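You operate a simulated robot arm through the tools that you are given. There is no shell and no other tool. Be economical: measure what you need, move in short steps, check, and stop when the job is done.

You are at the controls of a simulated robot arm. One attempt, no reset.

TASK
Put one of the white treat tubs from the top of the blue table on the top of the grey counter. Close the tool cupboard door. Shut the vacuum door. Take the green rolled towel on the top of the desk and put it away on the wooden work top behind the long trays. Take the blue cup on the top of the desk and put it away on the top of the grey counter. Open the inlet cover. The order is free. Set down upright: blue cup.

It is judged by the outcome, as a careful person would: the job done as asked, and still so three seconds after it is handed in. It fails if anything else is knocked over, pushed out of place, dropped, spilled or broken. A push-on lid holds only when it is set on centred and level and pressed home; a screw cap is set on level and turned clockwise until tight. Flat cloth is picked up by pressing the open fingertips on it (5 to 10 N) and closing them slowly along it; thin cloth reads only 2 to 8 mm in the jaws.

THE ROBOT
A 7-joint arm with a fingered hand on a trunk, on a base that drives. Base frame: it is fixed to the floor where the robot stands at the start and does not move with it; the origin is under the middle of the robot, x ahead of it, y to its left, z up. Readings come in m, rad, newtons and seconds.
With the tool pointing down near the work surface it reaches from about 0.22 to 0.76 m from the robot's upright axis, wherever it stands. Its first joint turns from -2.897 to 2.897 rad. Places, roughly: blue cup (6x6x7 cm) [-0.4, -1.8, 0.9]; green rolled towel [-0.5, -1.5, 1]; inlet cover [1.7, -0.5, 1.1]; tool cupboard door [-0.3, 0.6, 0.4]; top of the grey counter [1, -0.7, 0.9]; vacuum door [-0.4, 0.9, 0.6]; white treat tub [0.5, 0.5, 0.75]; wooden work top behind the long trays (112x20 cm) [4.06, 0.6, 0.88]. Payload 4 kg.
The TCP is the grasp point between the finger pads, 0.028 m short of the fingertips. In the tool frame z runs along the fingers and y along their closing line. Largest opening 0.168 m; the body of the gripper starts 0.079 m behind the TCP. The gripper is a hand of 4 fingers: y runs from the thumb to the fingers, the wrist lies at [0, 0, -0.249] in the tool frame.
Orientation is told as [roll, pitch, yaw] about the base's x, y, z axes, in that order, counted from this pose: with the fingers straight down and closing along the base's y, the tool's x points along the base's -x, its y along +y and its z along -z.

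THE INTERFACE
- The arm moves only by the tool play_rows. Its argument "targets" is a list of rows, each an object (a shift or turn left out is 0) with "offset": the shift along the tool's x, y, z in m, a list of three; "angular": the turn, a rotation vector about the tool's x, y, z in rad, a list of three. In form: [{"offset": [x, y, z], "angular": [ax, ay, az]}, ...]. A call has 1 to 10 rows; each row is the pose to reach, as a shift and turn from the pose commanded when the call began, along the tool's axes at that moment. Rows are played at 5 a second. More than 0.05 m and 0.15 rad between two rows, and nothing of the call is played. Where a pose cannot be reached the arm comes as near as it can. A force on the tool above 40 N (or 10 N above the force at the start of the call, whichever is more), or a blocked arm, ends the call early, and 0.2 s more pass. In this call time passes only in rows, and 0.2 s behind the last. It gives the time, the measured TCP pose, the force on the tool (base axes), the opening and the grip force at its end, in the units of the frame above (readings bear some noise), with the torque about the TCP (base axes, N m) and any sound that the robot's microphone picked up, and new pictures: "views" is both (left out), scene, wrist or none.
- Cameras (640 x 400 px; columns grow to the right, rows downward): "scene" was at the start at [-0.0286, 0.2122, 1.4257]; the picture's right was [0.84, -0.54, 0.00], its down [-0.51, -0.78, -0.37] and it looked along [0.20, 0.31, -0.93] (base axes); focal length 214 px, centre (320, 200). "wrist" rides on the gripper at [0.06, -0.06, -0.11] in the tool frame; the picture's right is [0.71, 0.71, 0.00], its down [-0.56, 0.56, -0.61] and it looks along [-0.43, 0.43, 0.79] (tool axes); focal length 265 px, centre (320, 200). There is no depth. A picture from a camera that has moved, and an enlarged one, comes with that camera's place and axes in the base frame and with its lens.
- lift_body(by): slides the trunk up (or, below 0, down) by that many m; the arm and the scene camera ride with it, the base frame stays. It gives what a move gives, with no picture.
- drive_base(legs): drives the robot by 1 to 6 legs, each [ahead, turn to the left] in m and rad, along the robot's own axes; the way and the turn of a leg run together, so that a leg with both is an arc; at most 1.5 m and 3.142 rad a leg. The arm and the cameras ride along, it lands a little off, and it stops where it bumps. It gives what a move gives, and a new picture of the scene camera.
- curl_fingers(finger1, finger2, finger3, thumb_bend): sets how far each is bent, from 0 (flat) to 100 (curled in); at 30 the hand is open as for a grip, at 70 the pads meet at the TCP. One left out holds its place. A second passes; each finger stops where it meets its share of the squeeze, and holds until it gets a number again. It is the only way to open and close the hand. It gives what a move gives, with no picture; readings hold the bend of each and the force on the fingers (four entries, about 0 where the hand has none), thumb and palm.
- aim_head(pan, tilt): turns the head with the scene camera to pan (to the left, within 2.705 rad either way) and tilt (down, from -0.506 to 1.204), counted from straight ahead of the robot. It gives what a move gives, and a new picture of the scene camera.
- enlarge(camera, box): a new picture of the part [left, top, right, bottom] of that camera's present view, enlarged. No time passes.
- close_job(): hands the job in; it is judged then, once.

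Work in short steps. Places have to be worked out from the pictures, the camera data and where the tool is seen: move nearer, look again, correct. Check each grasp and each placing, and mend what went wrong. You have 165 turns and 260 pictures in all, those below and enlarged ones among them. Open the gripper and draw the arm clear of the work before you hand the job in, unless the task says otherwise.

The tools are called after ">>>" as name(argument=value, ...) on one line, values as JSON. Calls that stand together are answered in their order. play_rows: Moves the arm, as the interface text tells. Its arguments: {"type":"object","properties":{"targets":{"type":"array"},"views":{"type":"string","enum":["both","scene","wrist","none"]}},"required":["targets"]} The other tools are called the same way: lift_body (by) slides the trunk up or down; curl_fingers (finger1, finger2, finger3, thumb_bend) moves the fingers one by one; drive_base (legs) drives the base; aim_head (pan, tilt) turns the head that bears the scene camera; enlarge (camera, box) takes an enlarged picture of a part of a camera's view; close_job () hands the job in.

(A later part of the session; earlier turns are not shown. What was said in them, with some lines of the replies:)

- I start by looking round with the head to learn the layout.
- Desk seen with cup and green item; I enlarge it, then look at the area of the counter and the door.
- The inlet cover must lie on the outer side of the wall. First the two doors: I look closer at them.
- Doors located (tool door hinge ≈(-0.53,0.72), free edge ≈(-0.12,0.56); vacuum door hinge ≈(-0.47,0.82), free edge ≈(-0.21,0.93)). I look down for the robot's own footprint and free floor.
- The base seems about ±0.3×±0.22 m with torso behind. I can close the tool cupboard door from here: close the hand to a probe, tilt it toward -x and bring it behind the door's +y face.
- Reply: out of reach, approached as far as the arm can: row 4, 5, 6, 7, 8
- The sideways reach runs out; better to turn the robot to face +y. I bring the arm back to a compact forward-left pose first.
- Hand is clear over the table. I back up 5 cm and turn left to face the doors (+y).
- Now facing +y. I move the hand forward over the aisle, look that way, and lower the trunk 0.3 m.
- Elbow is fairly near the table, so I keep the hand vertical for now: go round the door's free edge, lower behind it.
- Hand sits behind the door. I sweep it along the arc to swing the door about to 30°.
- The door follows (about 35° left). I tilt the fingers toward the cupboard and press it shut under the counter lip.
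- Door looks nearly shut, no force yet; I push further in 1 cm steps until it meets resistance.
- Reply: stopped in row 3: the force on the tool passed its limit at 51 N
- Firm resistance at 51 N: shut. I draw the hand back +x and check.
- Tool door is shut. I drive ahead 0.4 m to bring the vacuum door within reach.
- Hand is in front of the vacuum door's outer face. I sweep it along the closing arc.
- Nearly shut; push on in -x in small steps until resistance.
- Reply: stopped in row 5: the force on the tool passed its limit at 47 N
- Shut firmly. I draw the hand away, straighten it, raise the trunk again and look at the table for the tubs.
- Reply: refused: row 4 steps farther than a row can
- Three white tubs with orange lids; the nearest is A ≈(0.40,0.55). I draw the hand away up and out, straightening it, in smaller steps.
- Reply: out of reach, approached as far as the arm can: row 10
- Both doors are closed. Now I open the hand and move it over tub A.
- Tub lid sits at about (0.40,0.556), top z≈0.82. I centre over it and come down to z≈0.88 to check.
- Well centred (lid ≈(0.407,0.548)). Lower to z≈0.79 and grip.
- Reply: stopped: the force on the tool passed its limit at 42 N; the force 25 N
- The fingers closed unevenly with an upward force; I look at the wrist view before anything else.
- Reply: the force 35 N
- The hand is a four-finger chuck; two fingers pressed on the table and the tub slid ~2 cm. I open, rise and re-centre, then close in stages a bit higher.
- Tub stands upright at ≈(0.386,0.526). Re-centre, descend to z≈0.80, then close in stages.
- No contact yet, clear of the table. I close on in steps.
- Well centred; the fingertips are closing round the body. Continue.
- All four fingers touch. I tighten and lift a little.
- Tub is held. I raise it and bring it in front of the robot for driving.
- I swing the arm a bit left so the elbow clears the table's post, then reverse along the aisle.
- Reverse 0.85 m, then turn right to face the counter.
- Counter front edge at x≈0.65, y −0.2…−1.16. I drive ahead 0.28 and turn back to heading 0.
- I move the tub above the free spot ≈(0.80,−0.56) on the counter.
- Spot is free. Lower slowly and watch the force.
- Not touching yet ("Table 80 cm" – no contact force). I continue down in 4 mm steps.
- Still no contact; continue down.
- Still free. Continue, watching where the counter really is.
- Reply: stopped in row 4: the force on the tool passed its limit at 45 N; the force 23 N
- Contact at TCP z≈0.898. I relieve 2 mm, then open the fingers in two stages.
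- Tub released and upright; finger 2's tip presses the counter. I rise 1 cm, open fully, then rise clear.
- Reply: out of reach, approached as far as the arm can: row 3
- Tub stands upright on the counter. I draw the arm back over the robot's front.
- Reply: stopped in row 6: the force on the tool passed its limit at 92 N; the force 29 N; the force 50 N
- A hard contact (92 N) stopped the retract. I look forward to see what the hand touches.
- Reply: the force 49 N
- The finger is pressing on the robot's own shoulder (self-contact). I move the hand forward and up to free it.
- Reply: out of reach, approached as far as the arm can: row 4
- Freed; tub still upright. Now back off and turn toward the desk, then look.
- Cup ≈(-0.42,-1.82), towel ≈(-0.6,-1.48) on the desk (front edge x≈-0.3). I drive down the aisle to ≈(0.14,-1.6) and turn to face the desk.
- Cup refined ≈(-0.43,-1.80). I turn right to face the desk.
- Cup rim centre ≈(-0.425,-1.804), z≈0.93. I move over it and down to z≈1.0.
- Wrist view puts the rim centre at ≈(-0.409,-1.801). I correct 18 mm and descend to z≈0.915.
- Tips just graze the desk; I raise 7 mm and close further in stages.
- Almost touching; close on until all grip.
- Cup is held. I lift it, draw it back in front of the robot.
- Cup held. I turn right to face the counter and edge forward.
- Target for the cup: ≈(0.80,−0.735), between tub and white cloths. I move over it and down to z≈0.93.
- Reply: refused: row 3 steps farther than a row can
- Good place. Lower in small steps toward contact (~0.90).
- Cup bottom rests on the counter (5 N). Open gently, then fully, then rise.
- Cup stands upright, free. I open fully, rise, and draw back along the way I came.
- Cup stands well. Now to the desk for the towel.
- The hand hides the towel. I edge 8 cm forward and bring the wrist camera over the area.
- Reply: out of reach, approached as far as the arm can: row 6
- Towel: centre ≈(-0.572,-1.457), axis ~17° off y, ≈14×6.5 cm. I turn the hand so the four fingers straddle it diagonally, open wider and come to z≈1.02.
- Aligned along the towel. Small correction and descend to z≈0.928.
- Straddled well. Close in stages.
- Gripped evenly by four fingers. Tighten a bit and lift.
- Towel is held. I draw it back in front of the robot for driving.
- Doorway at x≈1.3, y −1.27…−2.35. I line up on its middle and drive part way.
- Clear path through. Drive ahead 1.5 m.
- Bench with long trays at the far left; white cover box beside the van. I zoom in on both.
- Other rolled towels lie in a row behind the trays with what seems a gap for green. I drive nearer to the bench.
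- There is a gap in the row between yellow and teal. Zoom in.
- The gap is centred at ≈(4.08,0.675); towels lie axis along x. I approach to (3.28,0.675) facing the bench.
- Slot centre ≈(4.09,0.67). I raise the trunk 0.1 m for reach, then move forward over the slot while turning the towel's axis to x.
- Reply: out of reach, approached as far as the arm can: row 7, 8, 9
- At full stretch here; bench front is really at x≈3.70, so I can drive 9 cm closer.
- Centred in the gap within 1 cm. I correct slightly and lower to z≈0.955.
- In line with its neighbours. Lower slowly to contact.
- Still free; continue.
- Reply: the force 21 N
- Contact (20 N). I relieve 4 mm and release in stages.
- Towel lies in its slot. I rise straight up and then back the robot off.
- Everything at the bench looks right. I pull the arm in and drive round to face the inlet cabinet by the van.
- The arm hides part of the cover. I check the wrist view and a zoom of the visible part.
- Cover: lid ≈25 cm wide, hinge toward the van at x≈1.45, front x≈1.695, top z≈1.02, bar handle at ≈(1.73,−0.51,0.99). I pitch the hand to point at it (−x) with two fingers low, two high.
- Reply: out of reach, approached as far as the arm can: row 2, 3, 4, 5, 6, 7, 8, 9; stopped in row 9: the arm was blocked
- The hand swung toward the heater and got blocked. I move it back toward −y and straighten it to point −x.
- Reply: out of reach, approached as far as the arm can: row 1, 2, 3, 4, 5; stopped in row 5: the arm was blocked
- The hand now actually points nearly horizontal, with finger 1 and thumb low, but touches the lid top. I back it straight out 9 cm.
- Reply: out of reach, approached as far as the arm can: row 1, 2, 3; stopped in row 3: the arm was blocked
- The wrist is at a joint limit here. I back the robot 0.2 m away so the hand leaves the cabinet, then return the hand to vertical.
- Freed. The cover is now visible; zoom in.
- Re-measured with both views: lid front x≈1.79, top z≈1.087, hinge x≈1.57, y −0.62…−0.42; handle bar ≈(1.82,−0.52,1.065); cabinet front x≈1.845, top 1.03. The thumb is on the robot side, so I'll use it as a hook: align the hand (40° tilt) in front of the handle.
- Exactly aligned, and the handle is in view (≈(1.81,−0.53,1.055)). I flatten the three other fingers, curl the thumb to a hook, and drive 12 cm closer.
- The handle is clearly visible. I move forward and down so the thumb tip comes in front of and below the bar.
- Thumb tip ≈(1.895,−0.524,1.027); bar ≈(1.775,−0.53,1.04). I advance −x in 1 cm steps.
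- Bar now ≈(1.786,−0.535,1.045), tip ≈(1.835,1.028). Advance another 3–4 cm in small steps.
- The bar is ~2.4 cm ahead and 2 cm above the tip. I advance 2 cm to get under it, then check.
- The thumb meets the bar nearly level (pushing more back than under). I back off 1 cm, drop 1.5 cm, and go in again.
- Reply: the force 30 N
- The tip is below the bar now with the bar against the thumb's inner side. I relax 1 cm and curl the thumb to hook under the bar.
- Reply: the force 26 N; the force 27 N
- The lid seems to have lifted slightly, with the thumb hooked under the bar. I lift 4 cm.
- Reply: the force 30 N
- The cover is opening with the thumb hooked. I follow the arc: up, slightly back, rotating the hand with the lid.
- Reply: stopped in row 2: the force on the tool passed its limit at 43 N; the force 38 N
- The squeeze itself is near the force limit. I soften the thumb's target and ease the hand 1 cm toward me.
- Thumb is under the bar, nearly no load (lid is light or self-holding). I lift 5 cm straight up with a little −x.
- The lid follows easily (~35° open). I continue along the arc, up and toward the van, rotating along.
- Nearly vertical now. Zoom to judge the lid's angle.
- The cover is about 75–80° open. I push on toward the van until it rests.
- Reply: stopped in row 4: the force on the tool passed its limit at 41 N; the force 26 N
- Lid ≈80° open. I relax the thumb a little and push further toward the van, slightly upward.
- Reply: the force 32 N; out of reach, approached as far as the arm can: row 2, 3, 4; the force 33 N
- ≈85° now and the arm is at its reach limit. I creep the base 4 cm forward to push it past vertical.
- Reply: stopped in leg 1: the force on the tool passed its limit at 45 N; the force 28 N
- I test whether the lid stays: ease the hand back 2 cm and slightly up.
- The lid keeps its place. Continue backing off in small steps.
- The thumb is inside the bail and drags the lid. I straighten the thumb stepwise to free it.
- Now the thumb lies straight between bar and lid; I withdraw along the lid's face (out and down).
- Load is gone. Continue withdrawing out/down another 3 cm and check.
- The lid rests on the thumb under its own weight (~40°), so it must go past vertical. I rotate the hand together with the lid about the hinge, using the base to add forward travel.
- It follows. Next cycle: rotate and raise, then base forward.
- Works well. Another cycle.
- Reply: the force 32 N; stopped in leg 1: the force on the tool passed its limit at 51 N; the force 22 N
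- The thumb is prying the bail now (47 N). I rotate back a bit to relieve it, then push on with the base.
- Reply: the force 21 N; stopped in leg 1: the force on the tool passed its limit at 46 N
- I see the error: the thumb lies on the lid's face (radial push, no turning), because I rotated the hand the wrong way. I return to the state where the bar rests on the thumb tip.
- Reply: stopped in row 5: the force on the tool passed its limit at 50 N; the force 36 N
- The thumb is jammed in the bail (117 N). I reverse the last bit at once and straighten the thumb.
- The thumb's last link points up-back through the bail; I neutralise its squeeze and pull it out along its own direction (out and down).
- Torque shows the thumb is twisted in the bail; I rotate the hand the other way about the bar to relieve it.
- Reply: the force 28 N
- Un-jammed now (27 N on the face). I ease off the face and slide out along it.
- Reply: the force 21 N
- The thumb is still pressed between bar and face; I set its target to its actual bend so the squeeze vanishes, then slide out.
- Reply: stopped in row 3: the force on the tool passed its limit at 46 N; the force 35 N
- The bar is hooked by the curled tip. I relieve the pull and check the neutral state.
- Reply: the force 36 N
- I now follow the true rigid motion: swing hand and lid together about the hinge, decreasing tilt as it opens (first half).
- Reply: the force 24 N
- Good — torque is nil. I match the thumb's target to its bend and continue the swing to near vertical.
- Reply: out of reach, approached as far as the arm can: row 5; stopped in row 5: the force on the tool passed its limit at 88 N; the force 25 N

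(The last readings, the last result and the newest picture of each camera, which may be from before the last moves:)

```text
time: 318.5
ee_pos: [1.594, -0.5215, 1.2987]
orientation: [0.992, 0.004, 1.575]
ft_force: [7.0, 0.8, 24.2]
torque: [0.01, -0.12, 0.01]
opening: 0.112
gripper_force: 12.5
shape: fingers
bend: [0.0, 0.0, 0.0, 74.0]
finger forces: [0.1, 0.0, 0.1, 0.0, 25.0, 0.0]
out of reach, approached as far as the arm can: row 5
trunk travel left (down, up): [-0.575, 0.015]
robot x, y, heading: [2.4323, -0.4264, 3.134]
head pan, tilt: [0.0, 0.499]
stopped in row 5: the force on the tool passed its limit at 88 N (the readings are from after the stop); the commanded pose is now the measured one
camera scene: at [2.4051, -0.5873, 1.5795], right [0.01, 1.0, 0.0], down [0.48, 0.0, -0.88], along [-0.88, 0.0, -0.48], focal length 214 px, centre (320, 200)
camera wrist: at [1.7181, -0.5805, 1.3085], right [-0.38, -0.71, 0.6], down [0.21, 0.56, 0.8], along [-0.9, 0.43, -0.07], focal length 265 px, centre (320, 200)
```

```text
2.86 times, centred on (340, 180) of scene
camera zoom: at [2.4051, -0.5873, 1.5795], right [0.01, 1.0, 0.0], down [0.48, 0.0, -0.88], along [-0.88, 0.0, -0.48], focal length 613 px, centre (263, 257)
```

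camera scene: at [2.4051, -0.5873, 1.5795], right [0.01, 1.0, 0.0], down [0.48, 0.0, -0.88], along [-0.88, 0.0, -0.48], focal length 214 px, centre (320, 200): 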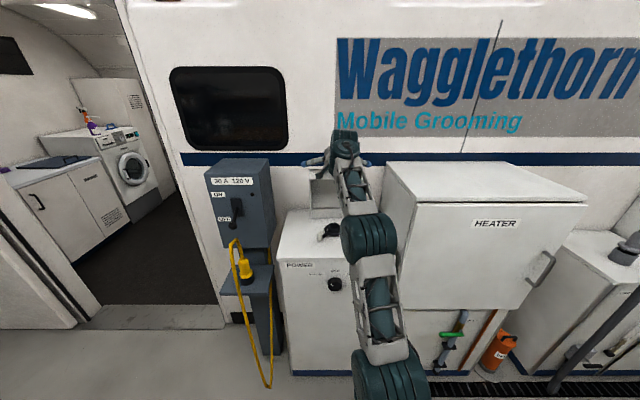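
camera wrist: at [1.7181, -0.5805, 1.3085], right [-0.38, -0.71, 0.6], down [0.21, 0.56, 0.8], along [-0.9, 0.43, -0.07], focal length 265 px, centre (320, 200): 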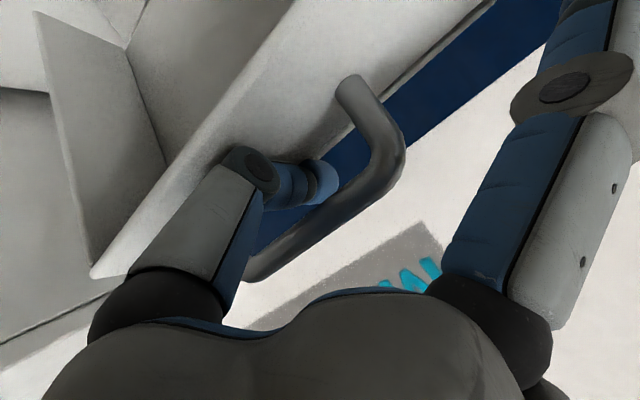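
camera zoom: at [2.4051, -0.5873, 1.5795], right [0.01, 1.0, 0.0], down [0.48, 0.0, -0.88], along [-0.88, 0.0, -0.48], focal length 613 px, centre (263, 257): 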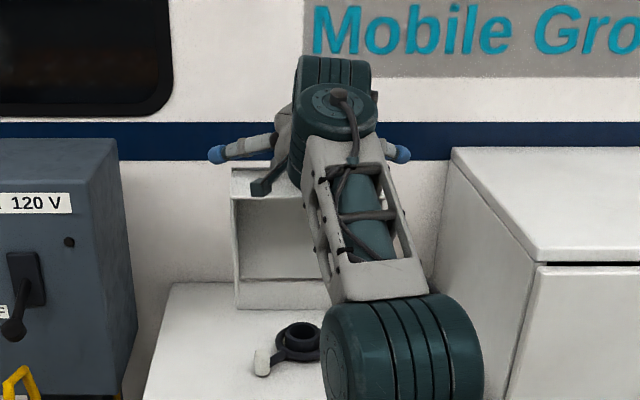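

The flat top finger hits the van wall – that was the block. I curl finger 2 away, neutralise the thumb; the thumb is now parallel to the lid face, so I slide it straight out.

>>> curl_fingers(finger2=60, thumb_bend=72)

>>> play_rows(targets=[{"offset": [0, -0.003, -0.0079]}, {"offset": [0, -0.009, -0.0165]}], views="wrist")

```text
time: 319.5
ee_pos: [1.5945, -0.5216, 1.2957]
orientation: [0.985, 0.004, 1.574]
ft_force: [13.7, 2.0, 27.0]
torque: [0.07, -1.08, 0.03]
opening: 0.1119
gripper_force: 15.0
shape: fingers
bend: [0.0, 60.0, 0.0, 76.0]
finger forces: [0.0, 0.0, 0.1, 0.0, 29.3, 0.1]
trunk travel left (down, up): [-0.575, 0.015]
robot x, y, heading: [2.4315, -0.4265, 3.138]
head pan, tilt: [0.0, 0.499]
```

```text
time: 320.1
ee_pos: [1.6105, -0.5216, 1.2902]
orientation: [0.974, 0.002, 1.574]
ft_force: [4.9, 1.0, 9.8]
torque: [0.04, -0.02, -0.04]
opening: 0.1115
gripper_force: 5.5
shape: fingers
bend: [0.0, 60.0, 0.0, 77.0]
finger forces: [0.0, 0.0, 0.1, 0.1, 10.2, 0.0]
trunk travel left (down, up): [-0.575, 0.015]
robot x, y, heading: [2.4311, -0.4287, 3.142]
head pan, tilt: [0.0, 0.499]
camera wrist: at [1.7345, -0.5808, 1.303], right [-0.4, -0.71, 0.59], down [0.19, 0.56, 0.81], along [-0.9, 0.43, -0.08], focal length 265 px, centre (320, 200)
```

wrist: 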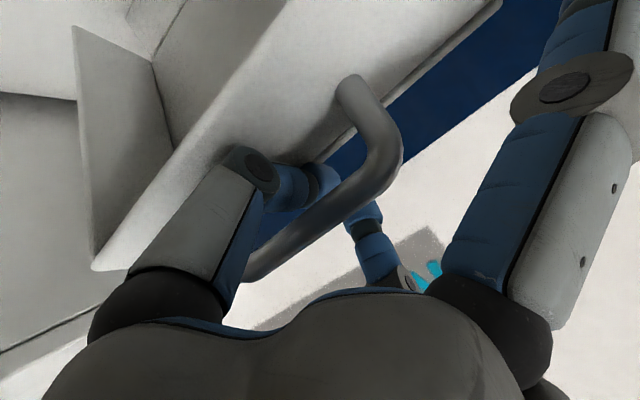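

Nearly free (10 N). I take off the remaining squeeze and continue along the thumb's direction.

>>> curl_fingers(thumb_bend=78)

>>> play_rows(targets=[{"offset": [0, -0.0082, -0.0057]}, {"offset": [0, -0.0164, -0.0114]}, {"offset": [0, -0.0246, -0.0171]}], views="wrist")

```text
time: 321.1
ee_pos: [1.6086, -0.5224, 1.2892]
orientation: [0.975, 0.002, 1.575]
ft_force: [0.2, 0.9, 0.7]
torque: [0.0, -0.02, 0.03]
opening: 0.1117
gripper_force: 0.1
shape: fingers
bend: [0.0, 60.0, 0.0, 78.0]
finger forces: [0.0, 0.1, 0.0, 0.0, 0.4, 0.1]
trunk travel left (down, up): [-0.575, 0.015]
robot x, y, heading: [2.4306, -0.4282, 3.133]
head pan, tilt: [0.0, 0.499]
```

```text
time: 321.9
ee_pos: [1.6357, -0.5215, 1.2784]
orientation: [0.973, 0.001, 1.574]
ft_force: [0.7, 0.8, -0.9]
torque: [0.01, 0.01, -0.01]
opening: 0.112
gripper_force: 0.5
shape: fingers
bend: [0.0, 60.0, 0.0, 78.0]
finger forces: [0.0, 0.0, 0.1, 0.0, 0.7, 0.0]
trunk travel left (down, up): [-0.575, 0.015]
robot x, y, heading: [2.4306, -0.425, 3.135]
head pan, tilt: [0.0, 0.499]
camera wrist: at [1.7609, -0.5815, 1.2906], right [-0.39, -0.71, 0.59], down [0.19, 0.56, 0.81], along [-0.9, 0.43, -0.08], focal length 265 px, centre (320, 200)
```

wrist: 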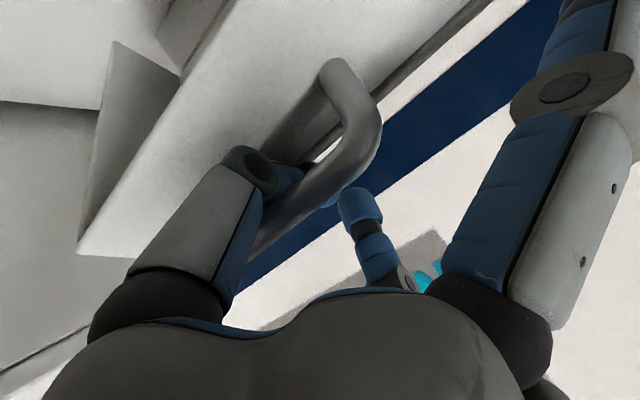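

The lid still follows (its balance point is ~76°). With finger 2 out of the way I push it well past that: small rotations with the base driving forward.

>>> play_rows(targets=[{"offset": [0, 0.005, -0.004], "angular": [0.09, 0, 0]}, {"offset": [0, 0.01, -0.007], "angular": [0.18, 0, 0]}], views="none")

>>> drive_base(legs=[[0.06, 0]])

>>> enlarge(camera="wrist", box=[0, 0, 640, 400])

```text
time: 322.5
ee_pos: [1.6316, -0.5203, 1.2771]
orientation: [0.785, -0.002, 1.569]
ft_force: [-23.8, 3.3, -30.3]
torque: [0.04, 2.17, 0.07]
opening: 0.1115
gripper_force: 35.9
shape: fingers
bend: [0.0, 60.0, 0.0, 81.0]
finger forces: [0.0, 0.0, 0.0, 0.1, 72.0, 0.0]
out of reach, approached as far as the arm can: row 2
trunk travel left (down, up): [-0.575, 0.015]
robot x, y, heading: [2.4299, -0.4265, 3.135]
head pan, tilt: [0.0, 0.499]
```

```text
time: 323.5
ee_pos: [1.5819, -0.5245, 1.2899]
orientation: [0.804, 0.0, 1.575]
ft_force: [4.1, -4.6, 13.6]
torque: [-0.12, -0.19, 0.02]
opening: 0.1117
gripper_force: 7.6
shape: fingers
bend: [0.0, 60.0, 0.0, 83.0]
finger forces: [0.0, 0.0, 0.0, 0.0, 13.9, 0.0]
trunk travel left (down, up): [-0.575, 0.015]
robot x, y, heading: [2.3686, -0.4232, 3.138]
head pan, tilt: [0.0, 0.499]
camera scene: at [2.3427, -0.5885, 1.5794], right [0.0, 1.0, 0.0], down [0.48, 0.0, -0.88], along [-0.88, 0.0, -0.48], focal length 214 px, centre (320, 200)
```

scene: 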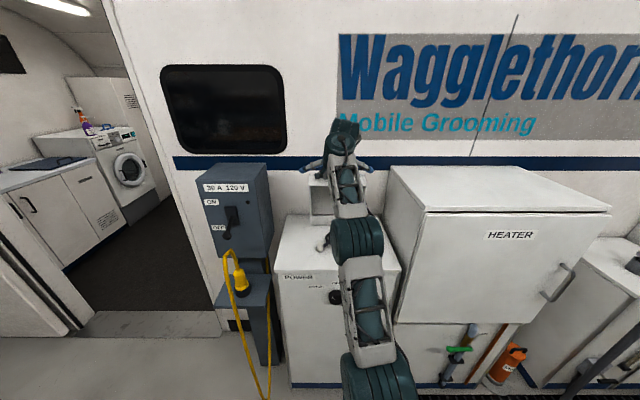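

```text
1.00 times, centred on (320, 200) of wrist (not enlarged: the box is as wide or as high as the picture)
camera zoom: at [1.7027, -0.5848, 1.3231], right [-0.49, -0.71, 0.51], down [0.06, 0.56, 0.83], along [-0.87, 0.43, -0.23], focal length 265 px, centre (320, 200)
```

zoom: 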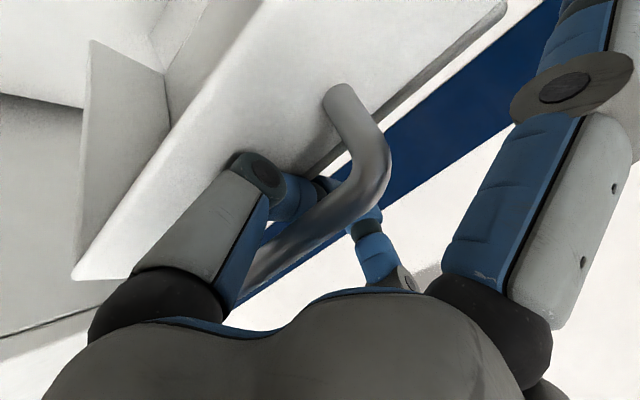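

Progress with modest force. Drive 4 cm more.

>>> drive_base(legs=[[0.04, 0]])

>>> enlarge(camera="scene", box=[260, 110, 420, 260])

```text
time: 324.4
ee_pos: [1.549, -0.5251, 1.3044]
orientation: [0.836, 0.003, 1.576]
ft_force: [3.1, 0.6, 12.9]
torque: [0.02, -0.64, 0.01]
opening: 0.1118
gripper_force: 6.4
shape: fingers
bend: [0.0, 60.0, 0.0, 78.0]
finger forces: [0.1, 0.1, 0.0, 0.1, 12.7, 0.0]
trunk travel left (down, up): [-0.575, 0.015]
robot x, y, heading: [2.3404, -0.4276, 3.134]
head pan, tilt: [0.0, 0.499]
stopped in leg 1: the force on the tool passed its limit at 43 N (the readings are from after the stop); the commanded pose is now the measured one
camera scene: at [2.3101, -0.5875, 1.5791], right [0.0, 1.0, 0.0], down [0.48, 0.0, -0.88], along [-0.88, 0.0, -0.48], focal length 214 px, centre (320, 200)
```

scene: 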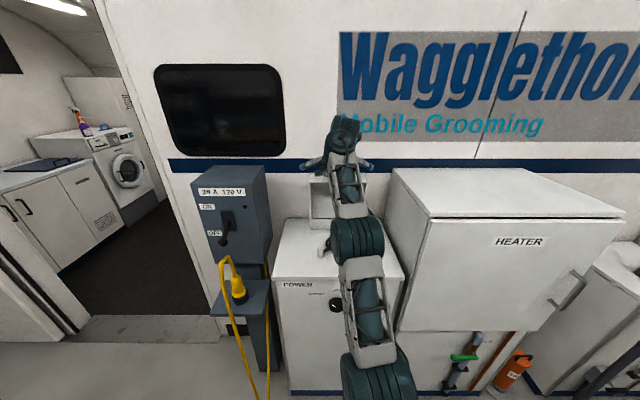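

```text
2.67 times, centred on (340, 185) of scene
camera zoom: at [2.3101, -0.5875, 1.5791], right [0.0, 1.0, 0.0], down [0.48, 0.0, -0.88], along [-0.88, 0.0, -0.48], focal length 572 px, centre (267, 240)
```

zoom: 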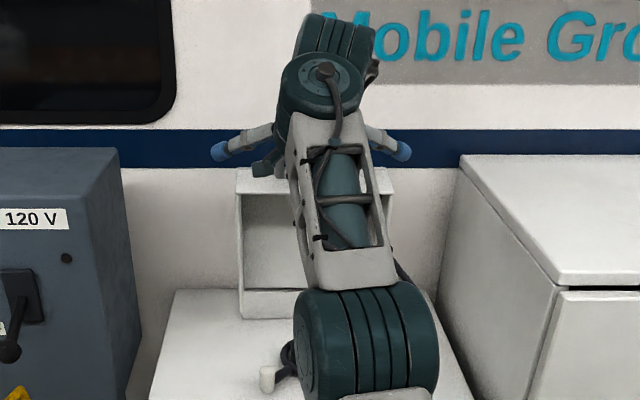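

Lid ≈86° now, past its balance point. I unload slightly upward and slide the thumb straight out (+x).

>>> play_rows(targets=[{"offset": [0, 0.0045, -0.004]}, {"offset": [0, -0.0043, -0.0122]}, {"offset": [0, -0.0131, -0.0204]}], views="wrist")

>>> enlarge(camera="scene", box=[260, 110, 420, 260])

```text
time: 325.2
ee_pos: [1.5732, -0.5247, 1.3036]
orientation: [0.828, 0.005, 1.576]
ft_force: [-0.5, 0.6, -0.3]
torque: [-0.04, -0.01, 0.01]
opening: 0.1117
gripper_force: 0.2
shape: fingers
bend: [0.0, 60.0, 0.0, 78.0]
finger forces: [0.1, 0.0, 0.0, 0.0, 0.0, 0.0]
out of reach, approached as far as the arm can: row 1
trunk travel left (down, up): [-0.575, 0.015]
robot x, y, heading: [2.3385, -0.4236, 3.139]
head pan, tilt: [0.0, 0.499]
camera wrist: at [1.6947, -0.5841, 1.3331], right [-0.48, -0.71, 0.52], down [0.07, 0.56, 0.82], along [-0.88, 0.43, -0.22], focal length 265 px, centre (320, 200)
```

wrist: 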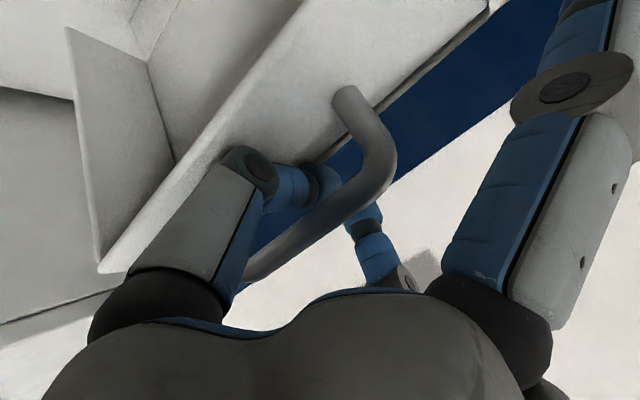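

```text
2.67 times, centred on (340, 185) of scene
camera zoom: at [2.3083, -0.5872, 1.5792], right [0.0, 1.0, 0.0], down [0.48, 0.0, -0.88], along [-0.88, 0.0, -0.48], focal length 572 px, centre (267, 240)
```

zoom: 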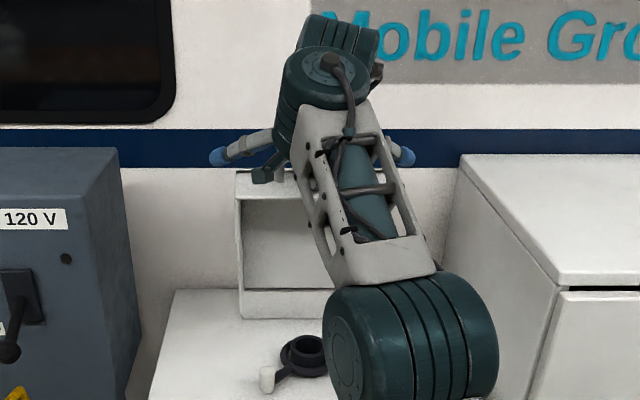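

Zero force: the lid stands by itself. Continue sliding out.

>>> play_rows(targets=[{"offset": [0, -0.0088, -0.0082]}, {"offset": [0, -0.0176, -0.0164]}, {"offset": [0, -0.0264, -0.0246]}], views="wrist")

>>> enlarge(camera="scene", box=[260, 110, 420, 260])

```text
time: 326.0
ee_pos: [1.6078, -0.527, 1.3005]
orientation: [0.828, 0.002, 1.576]
ft_force: [-0.1, -0.2, 1.1]
torque: [-0.02, 0.02, -0.02]
opening: 0.1118
gripper_force: 0.0
shape: fingers
bend: [0.0, 60.0, 0.0, 78.0]
finger forces: [0.1, 0.0, 0.1, 0.0, 0.0, 0.0]
trunk travel left (down, up): [-0.575, 0.015]
robot x, y, heading: [2.339, -0.4237, 3.135]
head pan, tilt: [0.0, 0.499]
camera wrist: at [1.7306, -0.5846, 1.3311], right [-0.47, -0.71, 0.52], down [0.07, 0.56, 0.82], along [-0.88, 0.43, -0.21], focal length 265 px, centre (320, 200)
```

wrist: 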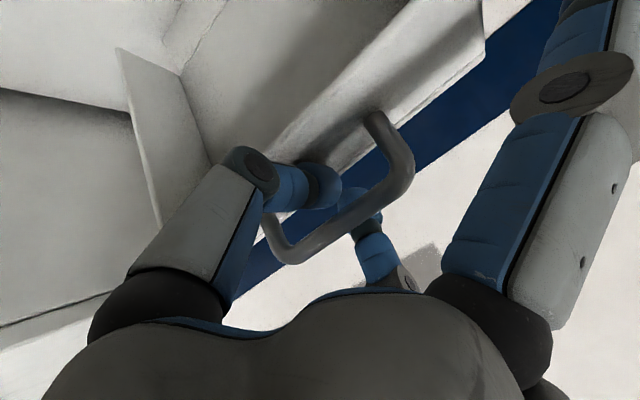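

```text
2.67 times, centred on (340, 185) of scene
camera zoom: at [2.3082, -0.5876, 1.5792], right [0.0, 1.0, 0.0], down [0.48, 0.0, -0.88], along [-0.88, 0.0, -0.48], focal length 572 px, centre (267, 240)
```

zoom: 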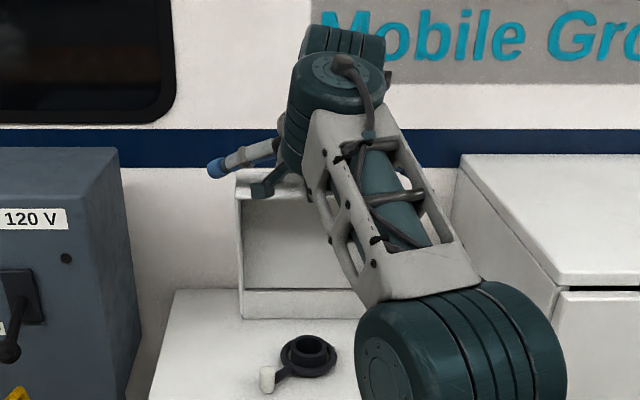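

The lid stays while the thumb leaves. Continue +x.

>>> play_rows(targets=[{"offset": [0, -0.0088, -0.0082]}, {"offset": [0, -0.0176, -0.0164]}, {"offset": [0, -0.0264, -0.0246]}, {"offset": [0, -0.0352, -0.0328]}], views="wrist")

>>> enlarge(camera="scene", box=[260, 110, 420, 260])

```text
time: 327.0
ee_pos: [1.6562, -0.524, 1.2978]
orientation: [0.83, 0.005, 1.576]
ft_force: [0.0, -0.3, 0.5]
torque: [-0.03, -0.01, 0.01]
opening: 0.1116
gripper_force: 0.0
shape: fingers
bend: [0.0, 60.0, 0.0, 78.0]
finger forces: [0.0, 0.0, 0.0, 0.1, 0.2, 0.1]
trunk travel left (down, up): [-0.575, 0.015]
robot x, y, heading: [2.3361, -0.4281, 3.137]
head pan, tilt: [0.0, 0.499]
camera wrist: at [1.779, -0.5841, 1.3285], right [-0.47, -0.71, 0.52], down [0.07, 0.56, 0.82], along [-0.88, 0.43, -0.21], focal length 265 px, centre (320, 200)
```

wrist: 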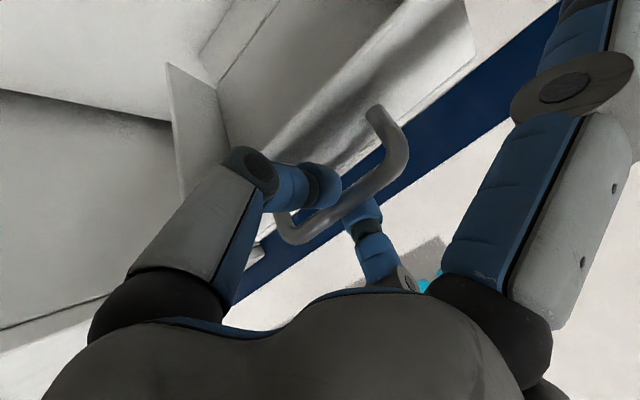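

```text
2.67 times, centred on (340, 185) of scene
camera zoom: at [2.3083, -0.5877, 1.5792], right [0.0, 1.0, 0.0], down [0.48, 0.0, -0.88], along [-0.88, 0.0, -0.48], focal length 572 px, centre (267, 240)
```

zoom: 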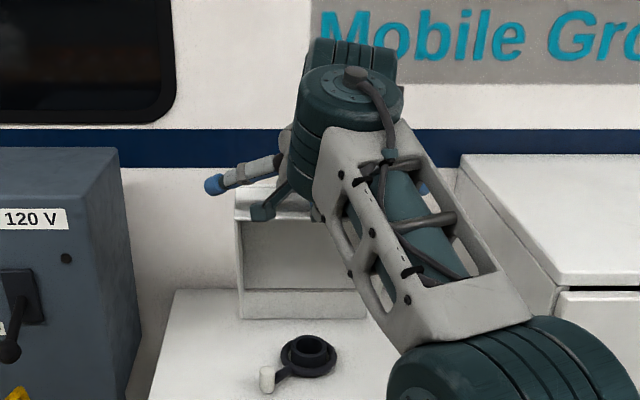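

The lid sank a little to ~73° with the thumb. I withdraw a bit more to see whether it holds.

>>> play_rows(targets=[{"offset": [0, -0.0088, -0.0082]}, {"offset": [0, -0.0176, -0.0164]}, {"offset": [0, -0.0264, -0.0246]}], views="wrist")

>>> enlarge(camera="scene", box=[260, 110, 420, 260])

```text
time: 327.8
ee_pos: [1.6932, -0.5256, 1.2936]
orientation: [0.83, 0.002, 1.576]
ft_force: [0.9, -1.1, -0.1]
torque: [0.01, -0.01, 0.0]
opening: 0.112
gripper_force: 0.9
shape: fingers
bend: [0.0, 60.0, 0.0, 78.0]
finger forces: [0.1, 0.0, 0.1, 0.0, 1.5, 0.1]
trunk travel left (down, up): [-0.575, 0.015]
robot x, y, heading: [2.339, -0.4276, 3.136]
head pan, tilt: [0.0, 0.499]
camera wrist: at [1.8147, -0.585, 1.3243], right [-0.47, -0.71, 0.52], down [0.07, 0.56, 0.82], along [-0.88, 0.43, -0.21], focal length 265 px, centre (320, 200)
```

wrist: 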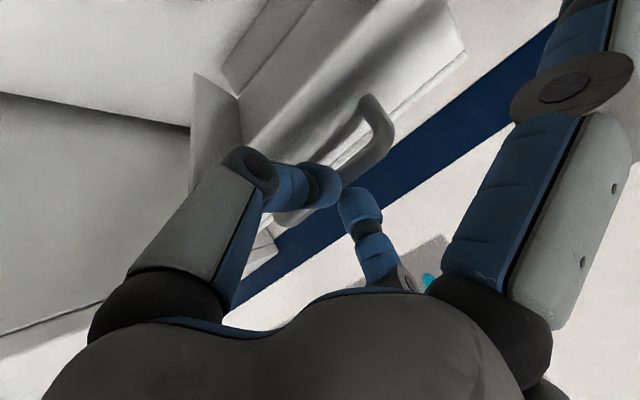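

```text
2.67 times, centred on (340, 185) of scene
camera zoom: at [2.3083, -0.5878, 1.5792], right [0.0, 1.0, 0.0], down [0.48, 0.0, -0.88], along [-0.88, 0.0, -0.48], focal length 572 px, centre (267, 240)
```

zoom: 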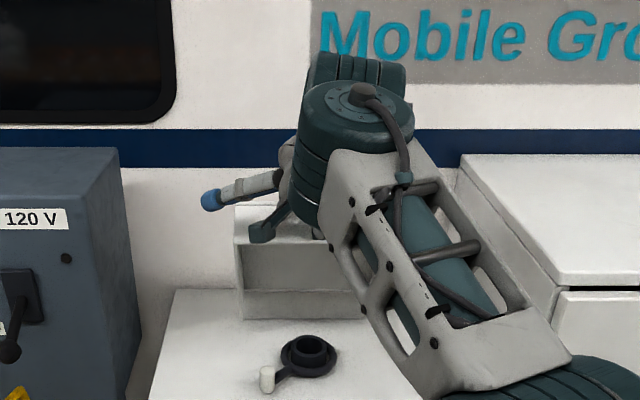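

The thumb is now outside the bail with the bar resting on it. I rotate the hand so the thumb points up on the near side of the bar, ready to push it back.

>>> play_rows(targets=[{"offset": [0, -0.003, 0.0003], "angular": [-0.14, 0, 0]}, {"offset": [0, -0.006, 0.0006], "angular": [-0.28, 0, 0]}, {"offset": [0, -0.009, 0.0009], "angular": [-0.42, 0, 0]}, {"offset": [0, -0.012, 0.0012], "angular": [-0.56, 0, 0]}, {"offset": [0, -0.015, 0.0015], "angular": [-0.7, 0, 0]}, {"offset": [0, -0.018, 0.0019], "angular": [-0.84, 0, 0]}, {"offset": [0, -0.021, 0.0022], "angular": [-0.98, 0, 0]}, {"offset": [0, -0.0235, 0.0025], "angular": [-1.12, 0, 0]}], views="wrist")

>>> enlarge(camera="scene", box=[260, 110, 420, 260])

```text
time: 329.6
ee_pos: [1.7053, -0.5244, 1.2742]
orientation: [1.946, 0.004, 1.578]
ft_force: [-0.2, 0.3, 0.5]
torque: [0.05, 0.02, 0.08]
opening: 0.1121
gripper_force: 0.3
shape: fingers
bend: [0.0, 60.0, 0.0, 78.0]
finger forces: [0.1, 0.1, 0.0, 0.0, 0.3, 0.1]
trunk travel left (down, up): [-0.575, 0.015]
robot x, y, heading: [2.3364, -0.4252, 3.138]
head pan, tilt: [0.0, 0.499]
camera wrist: at [1.7861, -0.5845, 1.1784], right [0.26, -0.7, 0.66], down [0.77, 0.56, 0.29], along [-0.58, 0.43, 0.69], focal length 265 px, centre (320, 200)
```

wrist: 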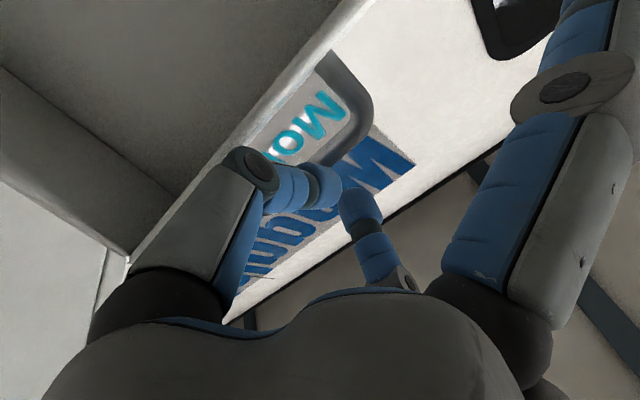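

```text
2.67 times, centred on (340, 185) of scene
camera zoom: at [2.3071, -0.5869, 1.5792], right [0.0, 1.0, 0.0], down [0.48, 0.0, -0.88], along [-0.88, 0.0, -0.48], focal length 572 px, centre (267, 240)
```

zoom: 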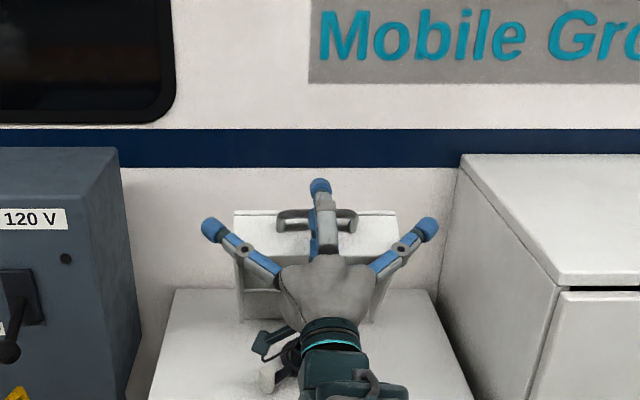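

Now the hand is in front of the handle pointing up, thumb outside the bail. I push by driving forward.

>>> drive_base(legs=[[0.06, 0]])

>>> enlarge(camera="scene", box=[260, 110, 420, 260])

>>> enlarge(camera="wrist", box=[0, 0, 640, 400])

```text
time: 330.6
ee_pos: [1.6461, -0.5244, 1.2741]
orientation: [1.946, 0.004, 1.576]
ft_force: [-0.1, 0.2, -0.3]
torque: [-0.01, -0.01, -0.02]
opening: 0.1118
gripper_force: 0.0
shape: fingers
bend: [0.0, 60.0, 0.0, 78.0]
finger forces: [0.0, 0.0, 0.0, 0.1, 0.0, 0.1]
trunk travel left (down, up): [-0.575, 0.015]
robot x, y, heading: [2.2793, -0.4282, 3.139]
head pan, tilt: [0.0, 0.499]
camera scene: at [2.2471, -0.5877, 1.5791], right [0.0, 1.0, 0.0], down [0.48, 0.0, -0.88], along [-0.88, 0.0, -0.48], focal length 214 px, centre (320, 200)
```

scene: 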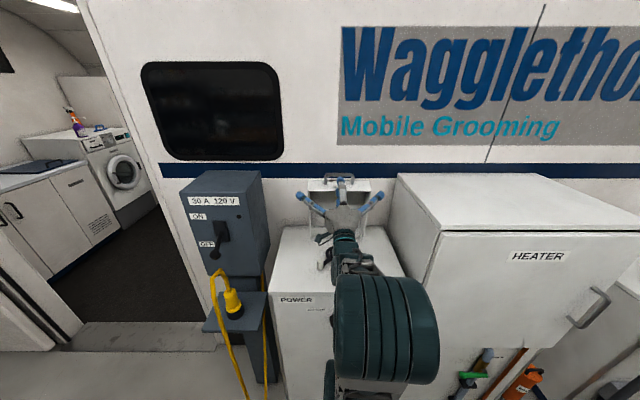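

```text
2.67 times, centred on (340, 185) of scene
camera zoom: at [2.2471, -0.5877, 1.5791], right [0.0, 1.0, 0.0], down [0.48, 0.0, -0.88], along [-0.88, 0.0, -0.48], focal length 572 px, centre (267, 240)
```

zoom: 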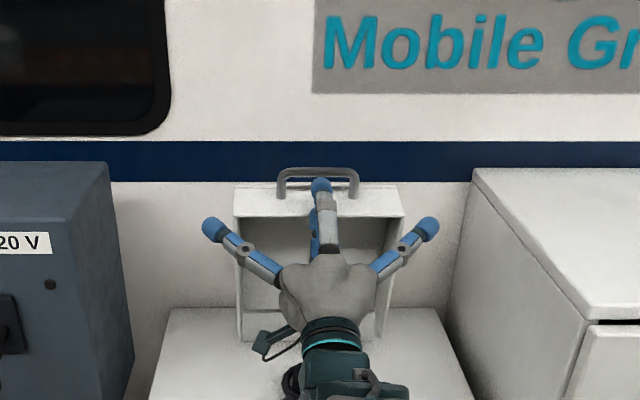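

```text
1.00 times, centred on (320, 200) of wrist (not enlarged: the box is as wide or as high as the picture)
camera zoom: at [1.7259, -0.5842, 1.1788], right [0.26, -0.7, 0.66], down [0.77, 0.56, 0.29], along [-0.58, 0.43, 0.69], focal length 265 px, centre (320, 200)
```

zoom: 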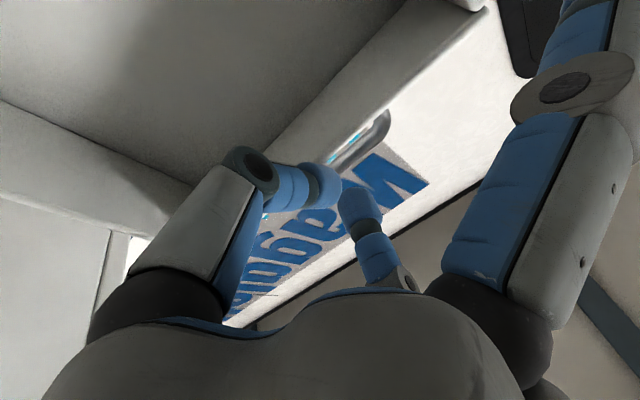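

Excellent – now pushing freely. Continue forward to bring it past vertical.

>>> drive_base(legs=[[0.05, 0]])

>>> enlarge(camera="scene", box=[260, 110, 420, 260])

```text
time: 331.5
ee_pos: [1.5952, -0.5237, 1.2745]
orientation: [1.945, 0.004, 1.577]
ft_force: [0.8, -0.3, -0.4]
torque: [-0.02, 0.0, 0.01]
opening: 0.1122
gripper_force: 0.1
shape: fingers
bend: [0.0, 60.0, 0.0, 78.0]
finger forces: [0.1, 0.1, 0.1, 0.0, 0.0, 0.0]
trunk travel left (down, up): [-0.575, 0.015]
robot x, y, heading: [2.2314, -0.4235, 3.14]
head pan, tilt: [0.0, 0.499]
camera scene: at [2.1965, -0.5874, 1.5791], right [0.0, 1.0, 0.0], down [0.48, 0.0, -0.88], along [-0.88, 0.0, -0.48], focal length 214 px, centre (320, 200)
```

scene: 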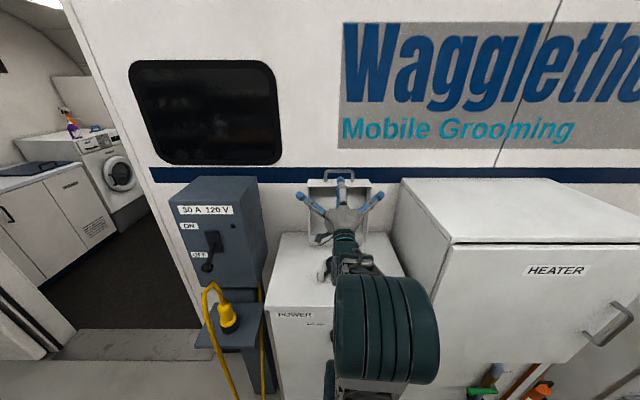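

```text
2.67 times, centred on (340, 185) of scene
camera zoom: at [2.1965, -0.5874, 1.5791], right [0.0, 1.0, 0.0], down [0.48, 0.0, -0.88], along [-0.88, 0.0, -0.48], focal length 572 px, centre (267, 240)
```

zoom: 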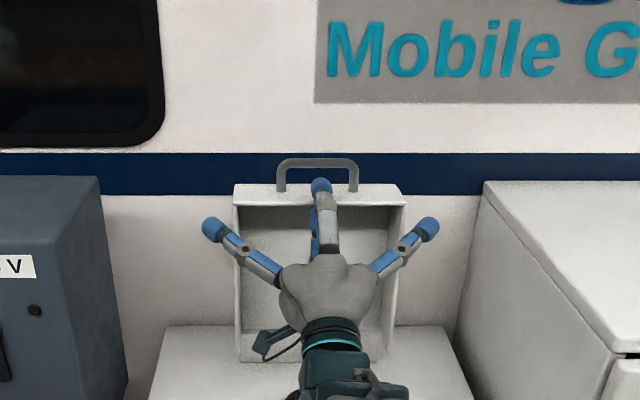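

The lid looks about vertical. A last 3 cm push, then back away and check that it stays.

>>> drive_base(legs=[[0.03, 0]])

>>> drive_base(legs=[[-0.3, 0]])

>>> enlarge(camera="scene", box=[260, 110, 420, 260])

```text
time: 332.4
ee_pos: [1.5642, -0.5233, 1.2736]
orientation: [1.947, 0.003, 1.576]
ft_force: [-0.5, 0.2, -0.3]
torque: [-0.02, -0.04, -0.01]
opening: 0.1121
gripper_force: 0.6
shape: fingers
bend: [0.0, 60.0, 0.0, 78.0]
finger forces: [0.1, 0.0, 0.1, 0.0, 1.1, 0.0]
trunk travel left (down, up): [-0.575, 0.015]
robot x, y, heading: [2.1973, -0.4261, 3.134]
head pan, tilt: [0.0, 0.499]
camera scene: at [2.1667, -0.5872, 1.5791], right [0.0, 1.0, 0.0], down [0.48, 0.0, -0.88], along [-0.88, 0.0, -0.48], focal length 214 px, centre (320, 200)
```

scene: 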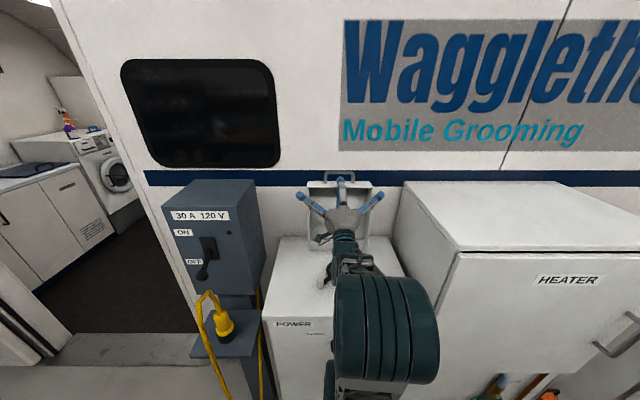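

```text
time: 334.4
ee_pos: [1.8676, -0.5241, 1.276]
orientation: [1.947, 0.004, 1.575]
ft_force: [0.6, 0.2, 0.3]
torque: [-0.04, 0.01, -0.02]
opening: 0.1119
gripper_force: 0.1
shape: fingers
bend: [0.0, 60.0, 0.0, 78.0]
finger forces: [0.1, 0.0, 0.0, 0.0, 0.0, 0.0]
trunk travel left (down, up): [-0.575, 0.015]
robot x, y, heading: [2.4946, -0.428, 3.137]
head pan, tilt: [0.0, 0.499]
camera scene: at [2.4681, -0.5885, 1.5792], right [0.0, 1.0, 0.0], down [0.48, 0.0, -0.88], along [-0.88, 0.0, -0.48], focal length 214 px, centre (320, 200)
```

scene: 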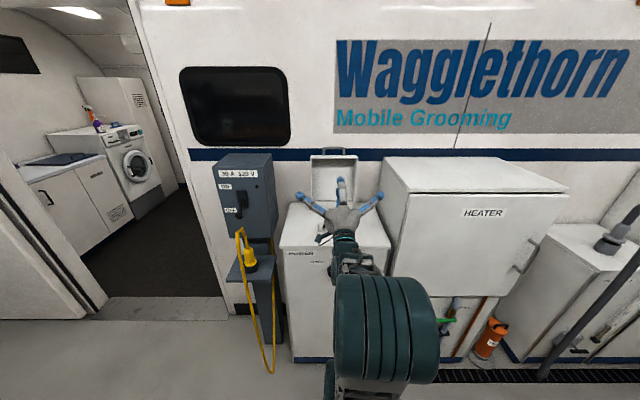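

```text
2.67 times, centred on (340, 185) of scene
camera zoom: at [2.4681, -0.5885, 1.5792], right [0.0, 1.0, 0.0], down [0.48, 0.0, -0.88], along [-0.88, 0.0, -0.48], focal length 572 px, centre (267, 240)
```

zoom: 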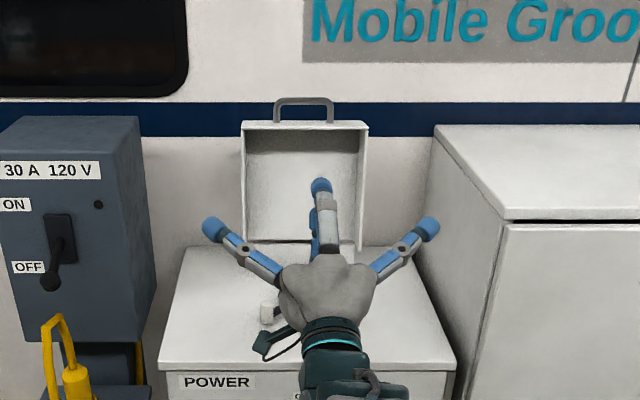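

The cover stands open by itself. I back off further, open the hand, and take a last look.

>>> drive_base(legs=[[-0.25, 0]])

>>> curl_fingers(finger1=30, finger2=30, finger3=30, thumb_bend=30)

>>> aim_head(pan=0.0, tilt=0.4)

```text
time: 336.2
ee_pos: [2.1227, -0.5254, 1.2749]
orientation: [1.947, 0.003, 1.572]
ft_force: [0.0, -0.6, 0.1]
torque: [-0.02, -0.02, -0.01]
opening: 0.1118
gripper_force: 0.2
shape: fingers
bend: [0.0, 60.0, 0.0, 78.0]
finger forces: [0.0, 0.1, 0.0, 0.0, 0.1, 0.0]
trunk travel left (down, up): [-0.575, 0.015]
robot x, y, heading: [2.7544, -0.428, 3.133]
head pan, tilt: [0.0, 0.499]
camera scene: at [2.7239, -0.5898, 1.5792], right [0.01, 1.0, 0.0], down [0.48, 0.0, -0.88], along [-0.88, 0.01, -0.48], focal length 214 px, centre (320, 200)
```

scene: 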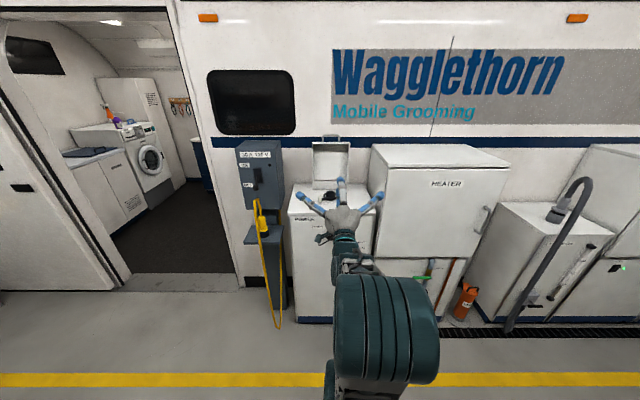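

```text
time: 337.2
ee_pos: [2.1222, -0.5248, 1.2743]
orientation: [1.949, 0.004, 1.572]
ft_force: [0.2, -0.4, 0.1]
torque: [-0.02, 0.0, 0.01]
opening: 0.1172
gripper_force: 0.0
shape: fingers
bend: [30.0, 30.0, 30.0, 30.0]
finger forces: [0.0, 0.0, 0.0, 0.0, 0.0, 0.0]
trunk travel left (down, up): [-0.575, 0.015]
robot x, y, heading: [2.7558, -0.4316, 3.138]
head pan, tilt: [0.0, 0.499]
```

```text
time: 337.9
ee_pos: [2.1214, -0.5246, 1.2765]
orientation: [1.947, 0.003, 1.575]
ft_force: [-0.6, 0.2, 0.6]
torque: [-0.03, -0.01, -0.05]
opening: 0.1174
gripper_force: 0.0
shape: fingers
bend: [30.0, 30.0, 30.0, 30.0]
finger forces: [0.1, 0.0, 0.0, 0.0, 0.0, 0.0]
trunk travel left (down, up): [-0.575, 0.015]
robot x, y, heading: [2.7527, -0.4292, 3.135]
head pan, tilt: [0.0, 0.4]
camera scene: at [2.7216, -0.5898, 1.5883], right [0.01, 1.0, 0.0], down [0.39, 0.0, -0.92], along [-0.92, 0.01, -0.39], focal length 214 px, centre (320, 200)
```

scene: 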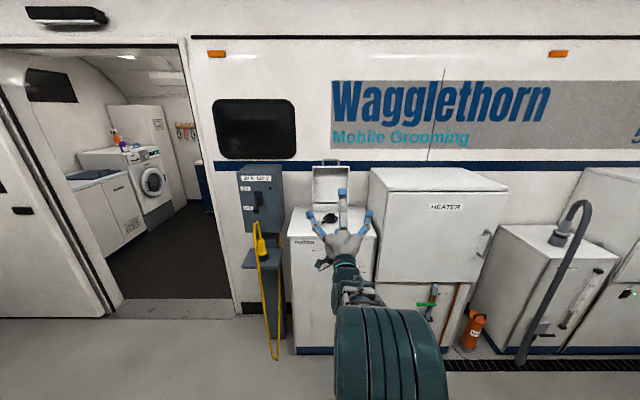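

The cover stays open, the hand is open and clear, and all other items were placed and checked. I hand the job in.

>>> close_job()

```text
The job is handed in.
```

I finished all six tasks and handed the job in.

- **Treat tub:** one white tub stands upright on the grey counter.
- **Doors:** the tool cupboard door and the vacuum door are both shut.
- **Rolled towel:** the green towel lies on the wooden work top behind the long trays, in the gap between the yellow and teal ones.
- **Blue cup:** it stands upright on the grey counter.
- **Inlet cover:** it is open and stayed open after I backed away. While I was opening it, the thumb jammed in the handle with readings up to about 117 N. I saw no damage to the handle or lid in the last pictures.

The doors, cup and tub were last seen in place before I drove out of the van; I did not go back to recheck them. The tub and towel were each moved only as the task asked, apart from the tub sliding about 2 cm on the blue table during the first grip.
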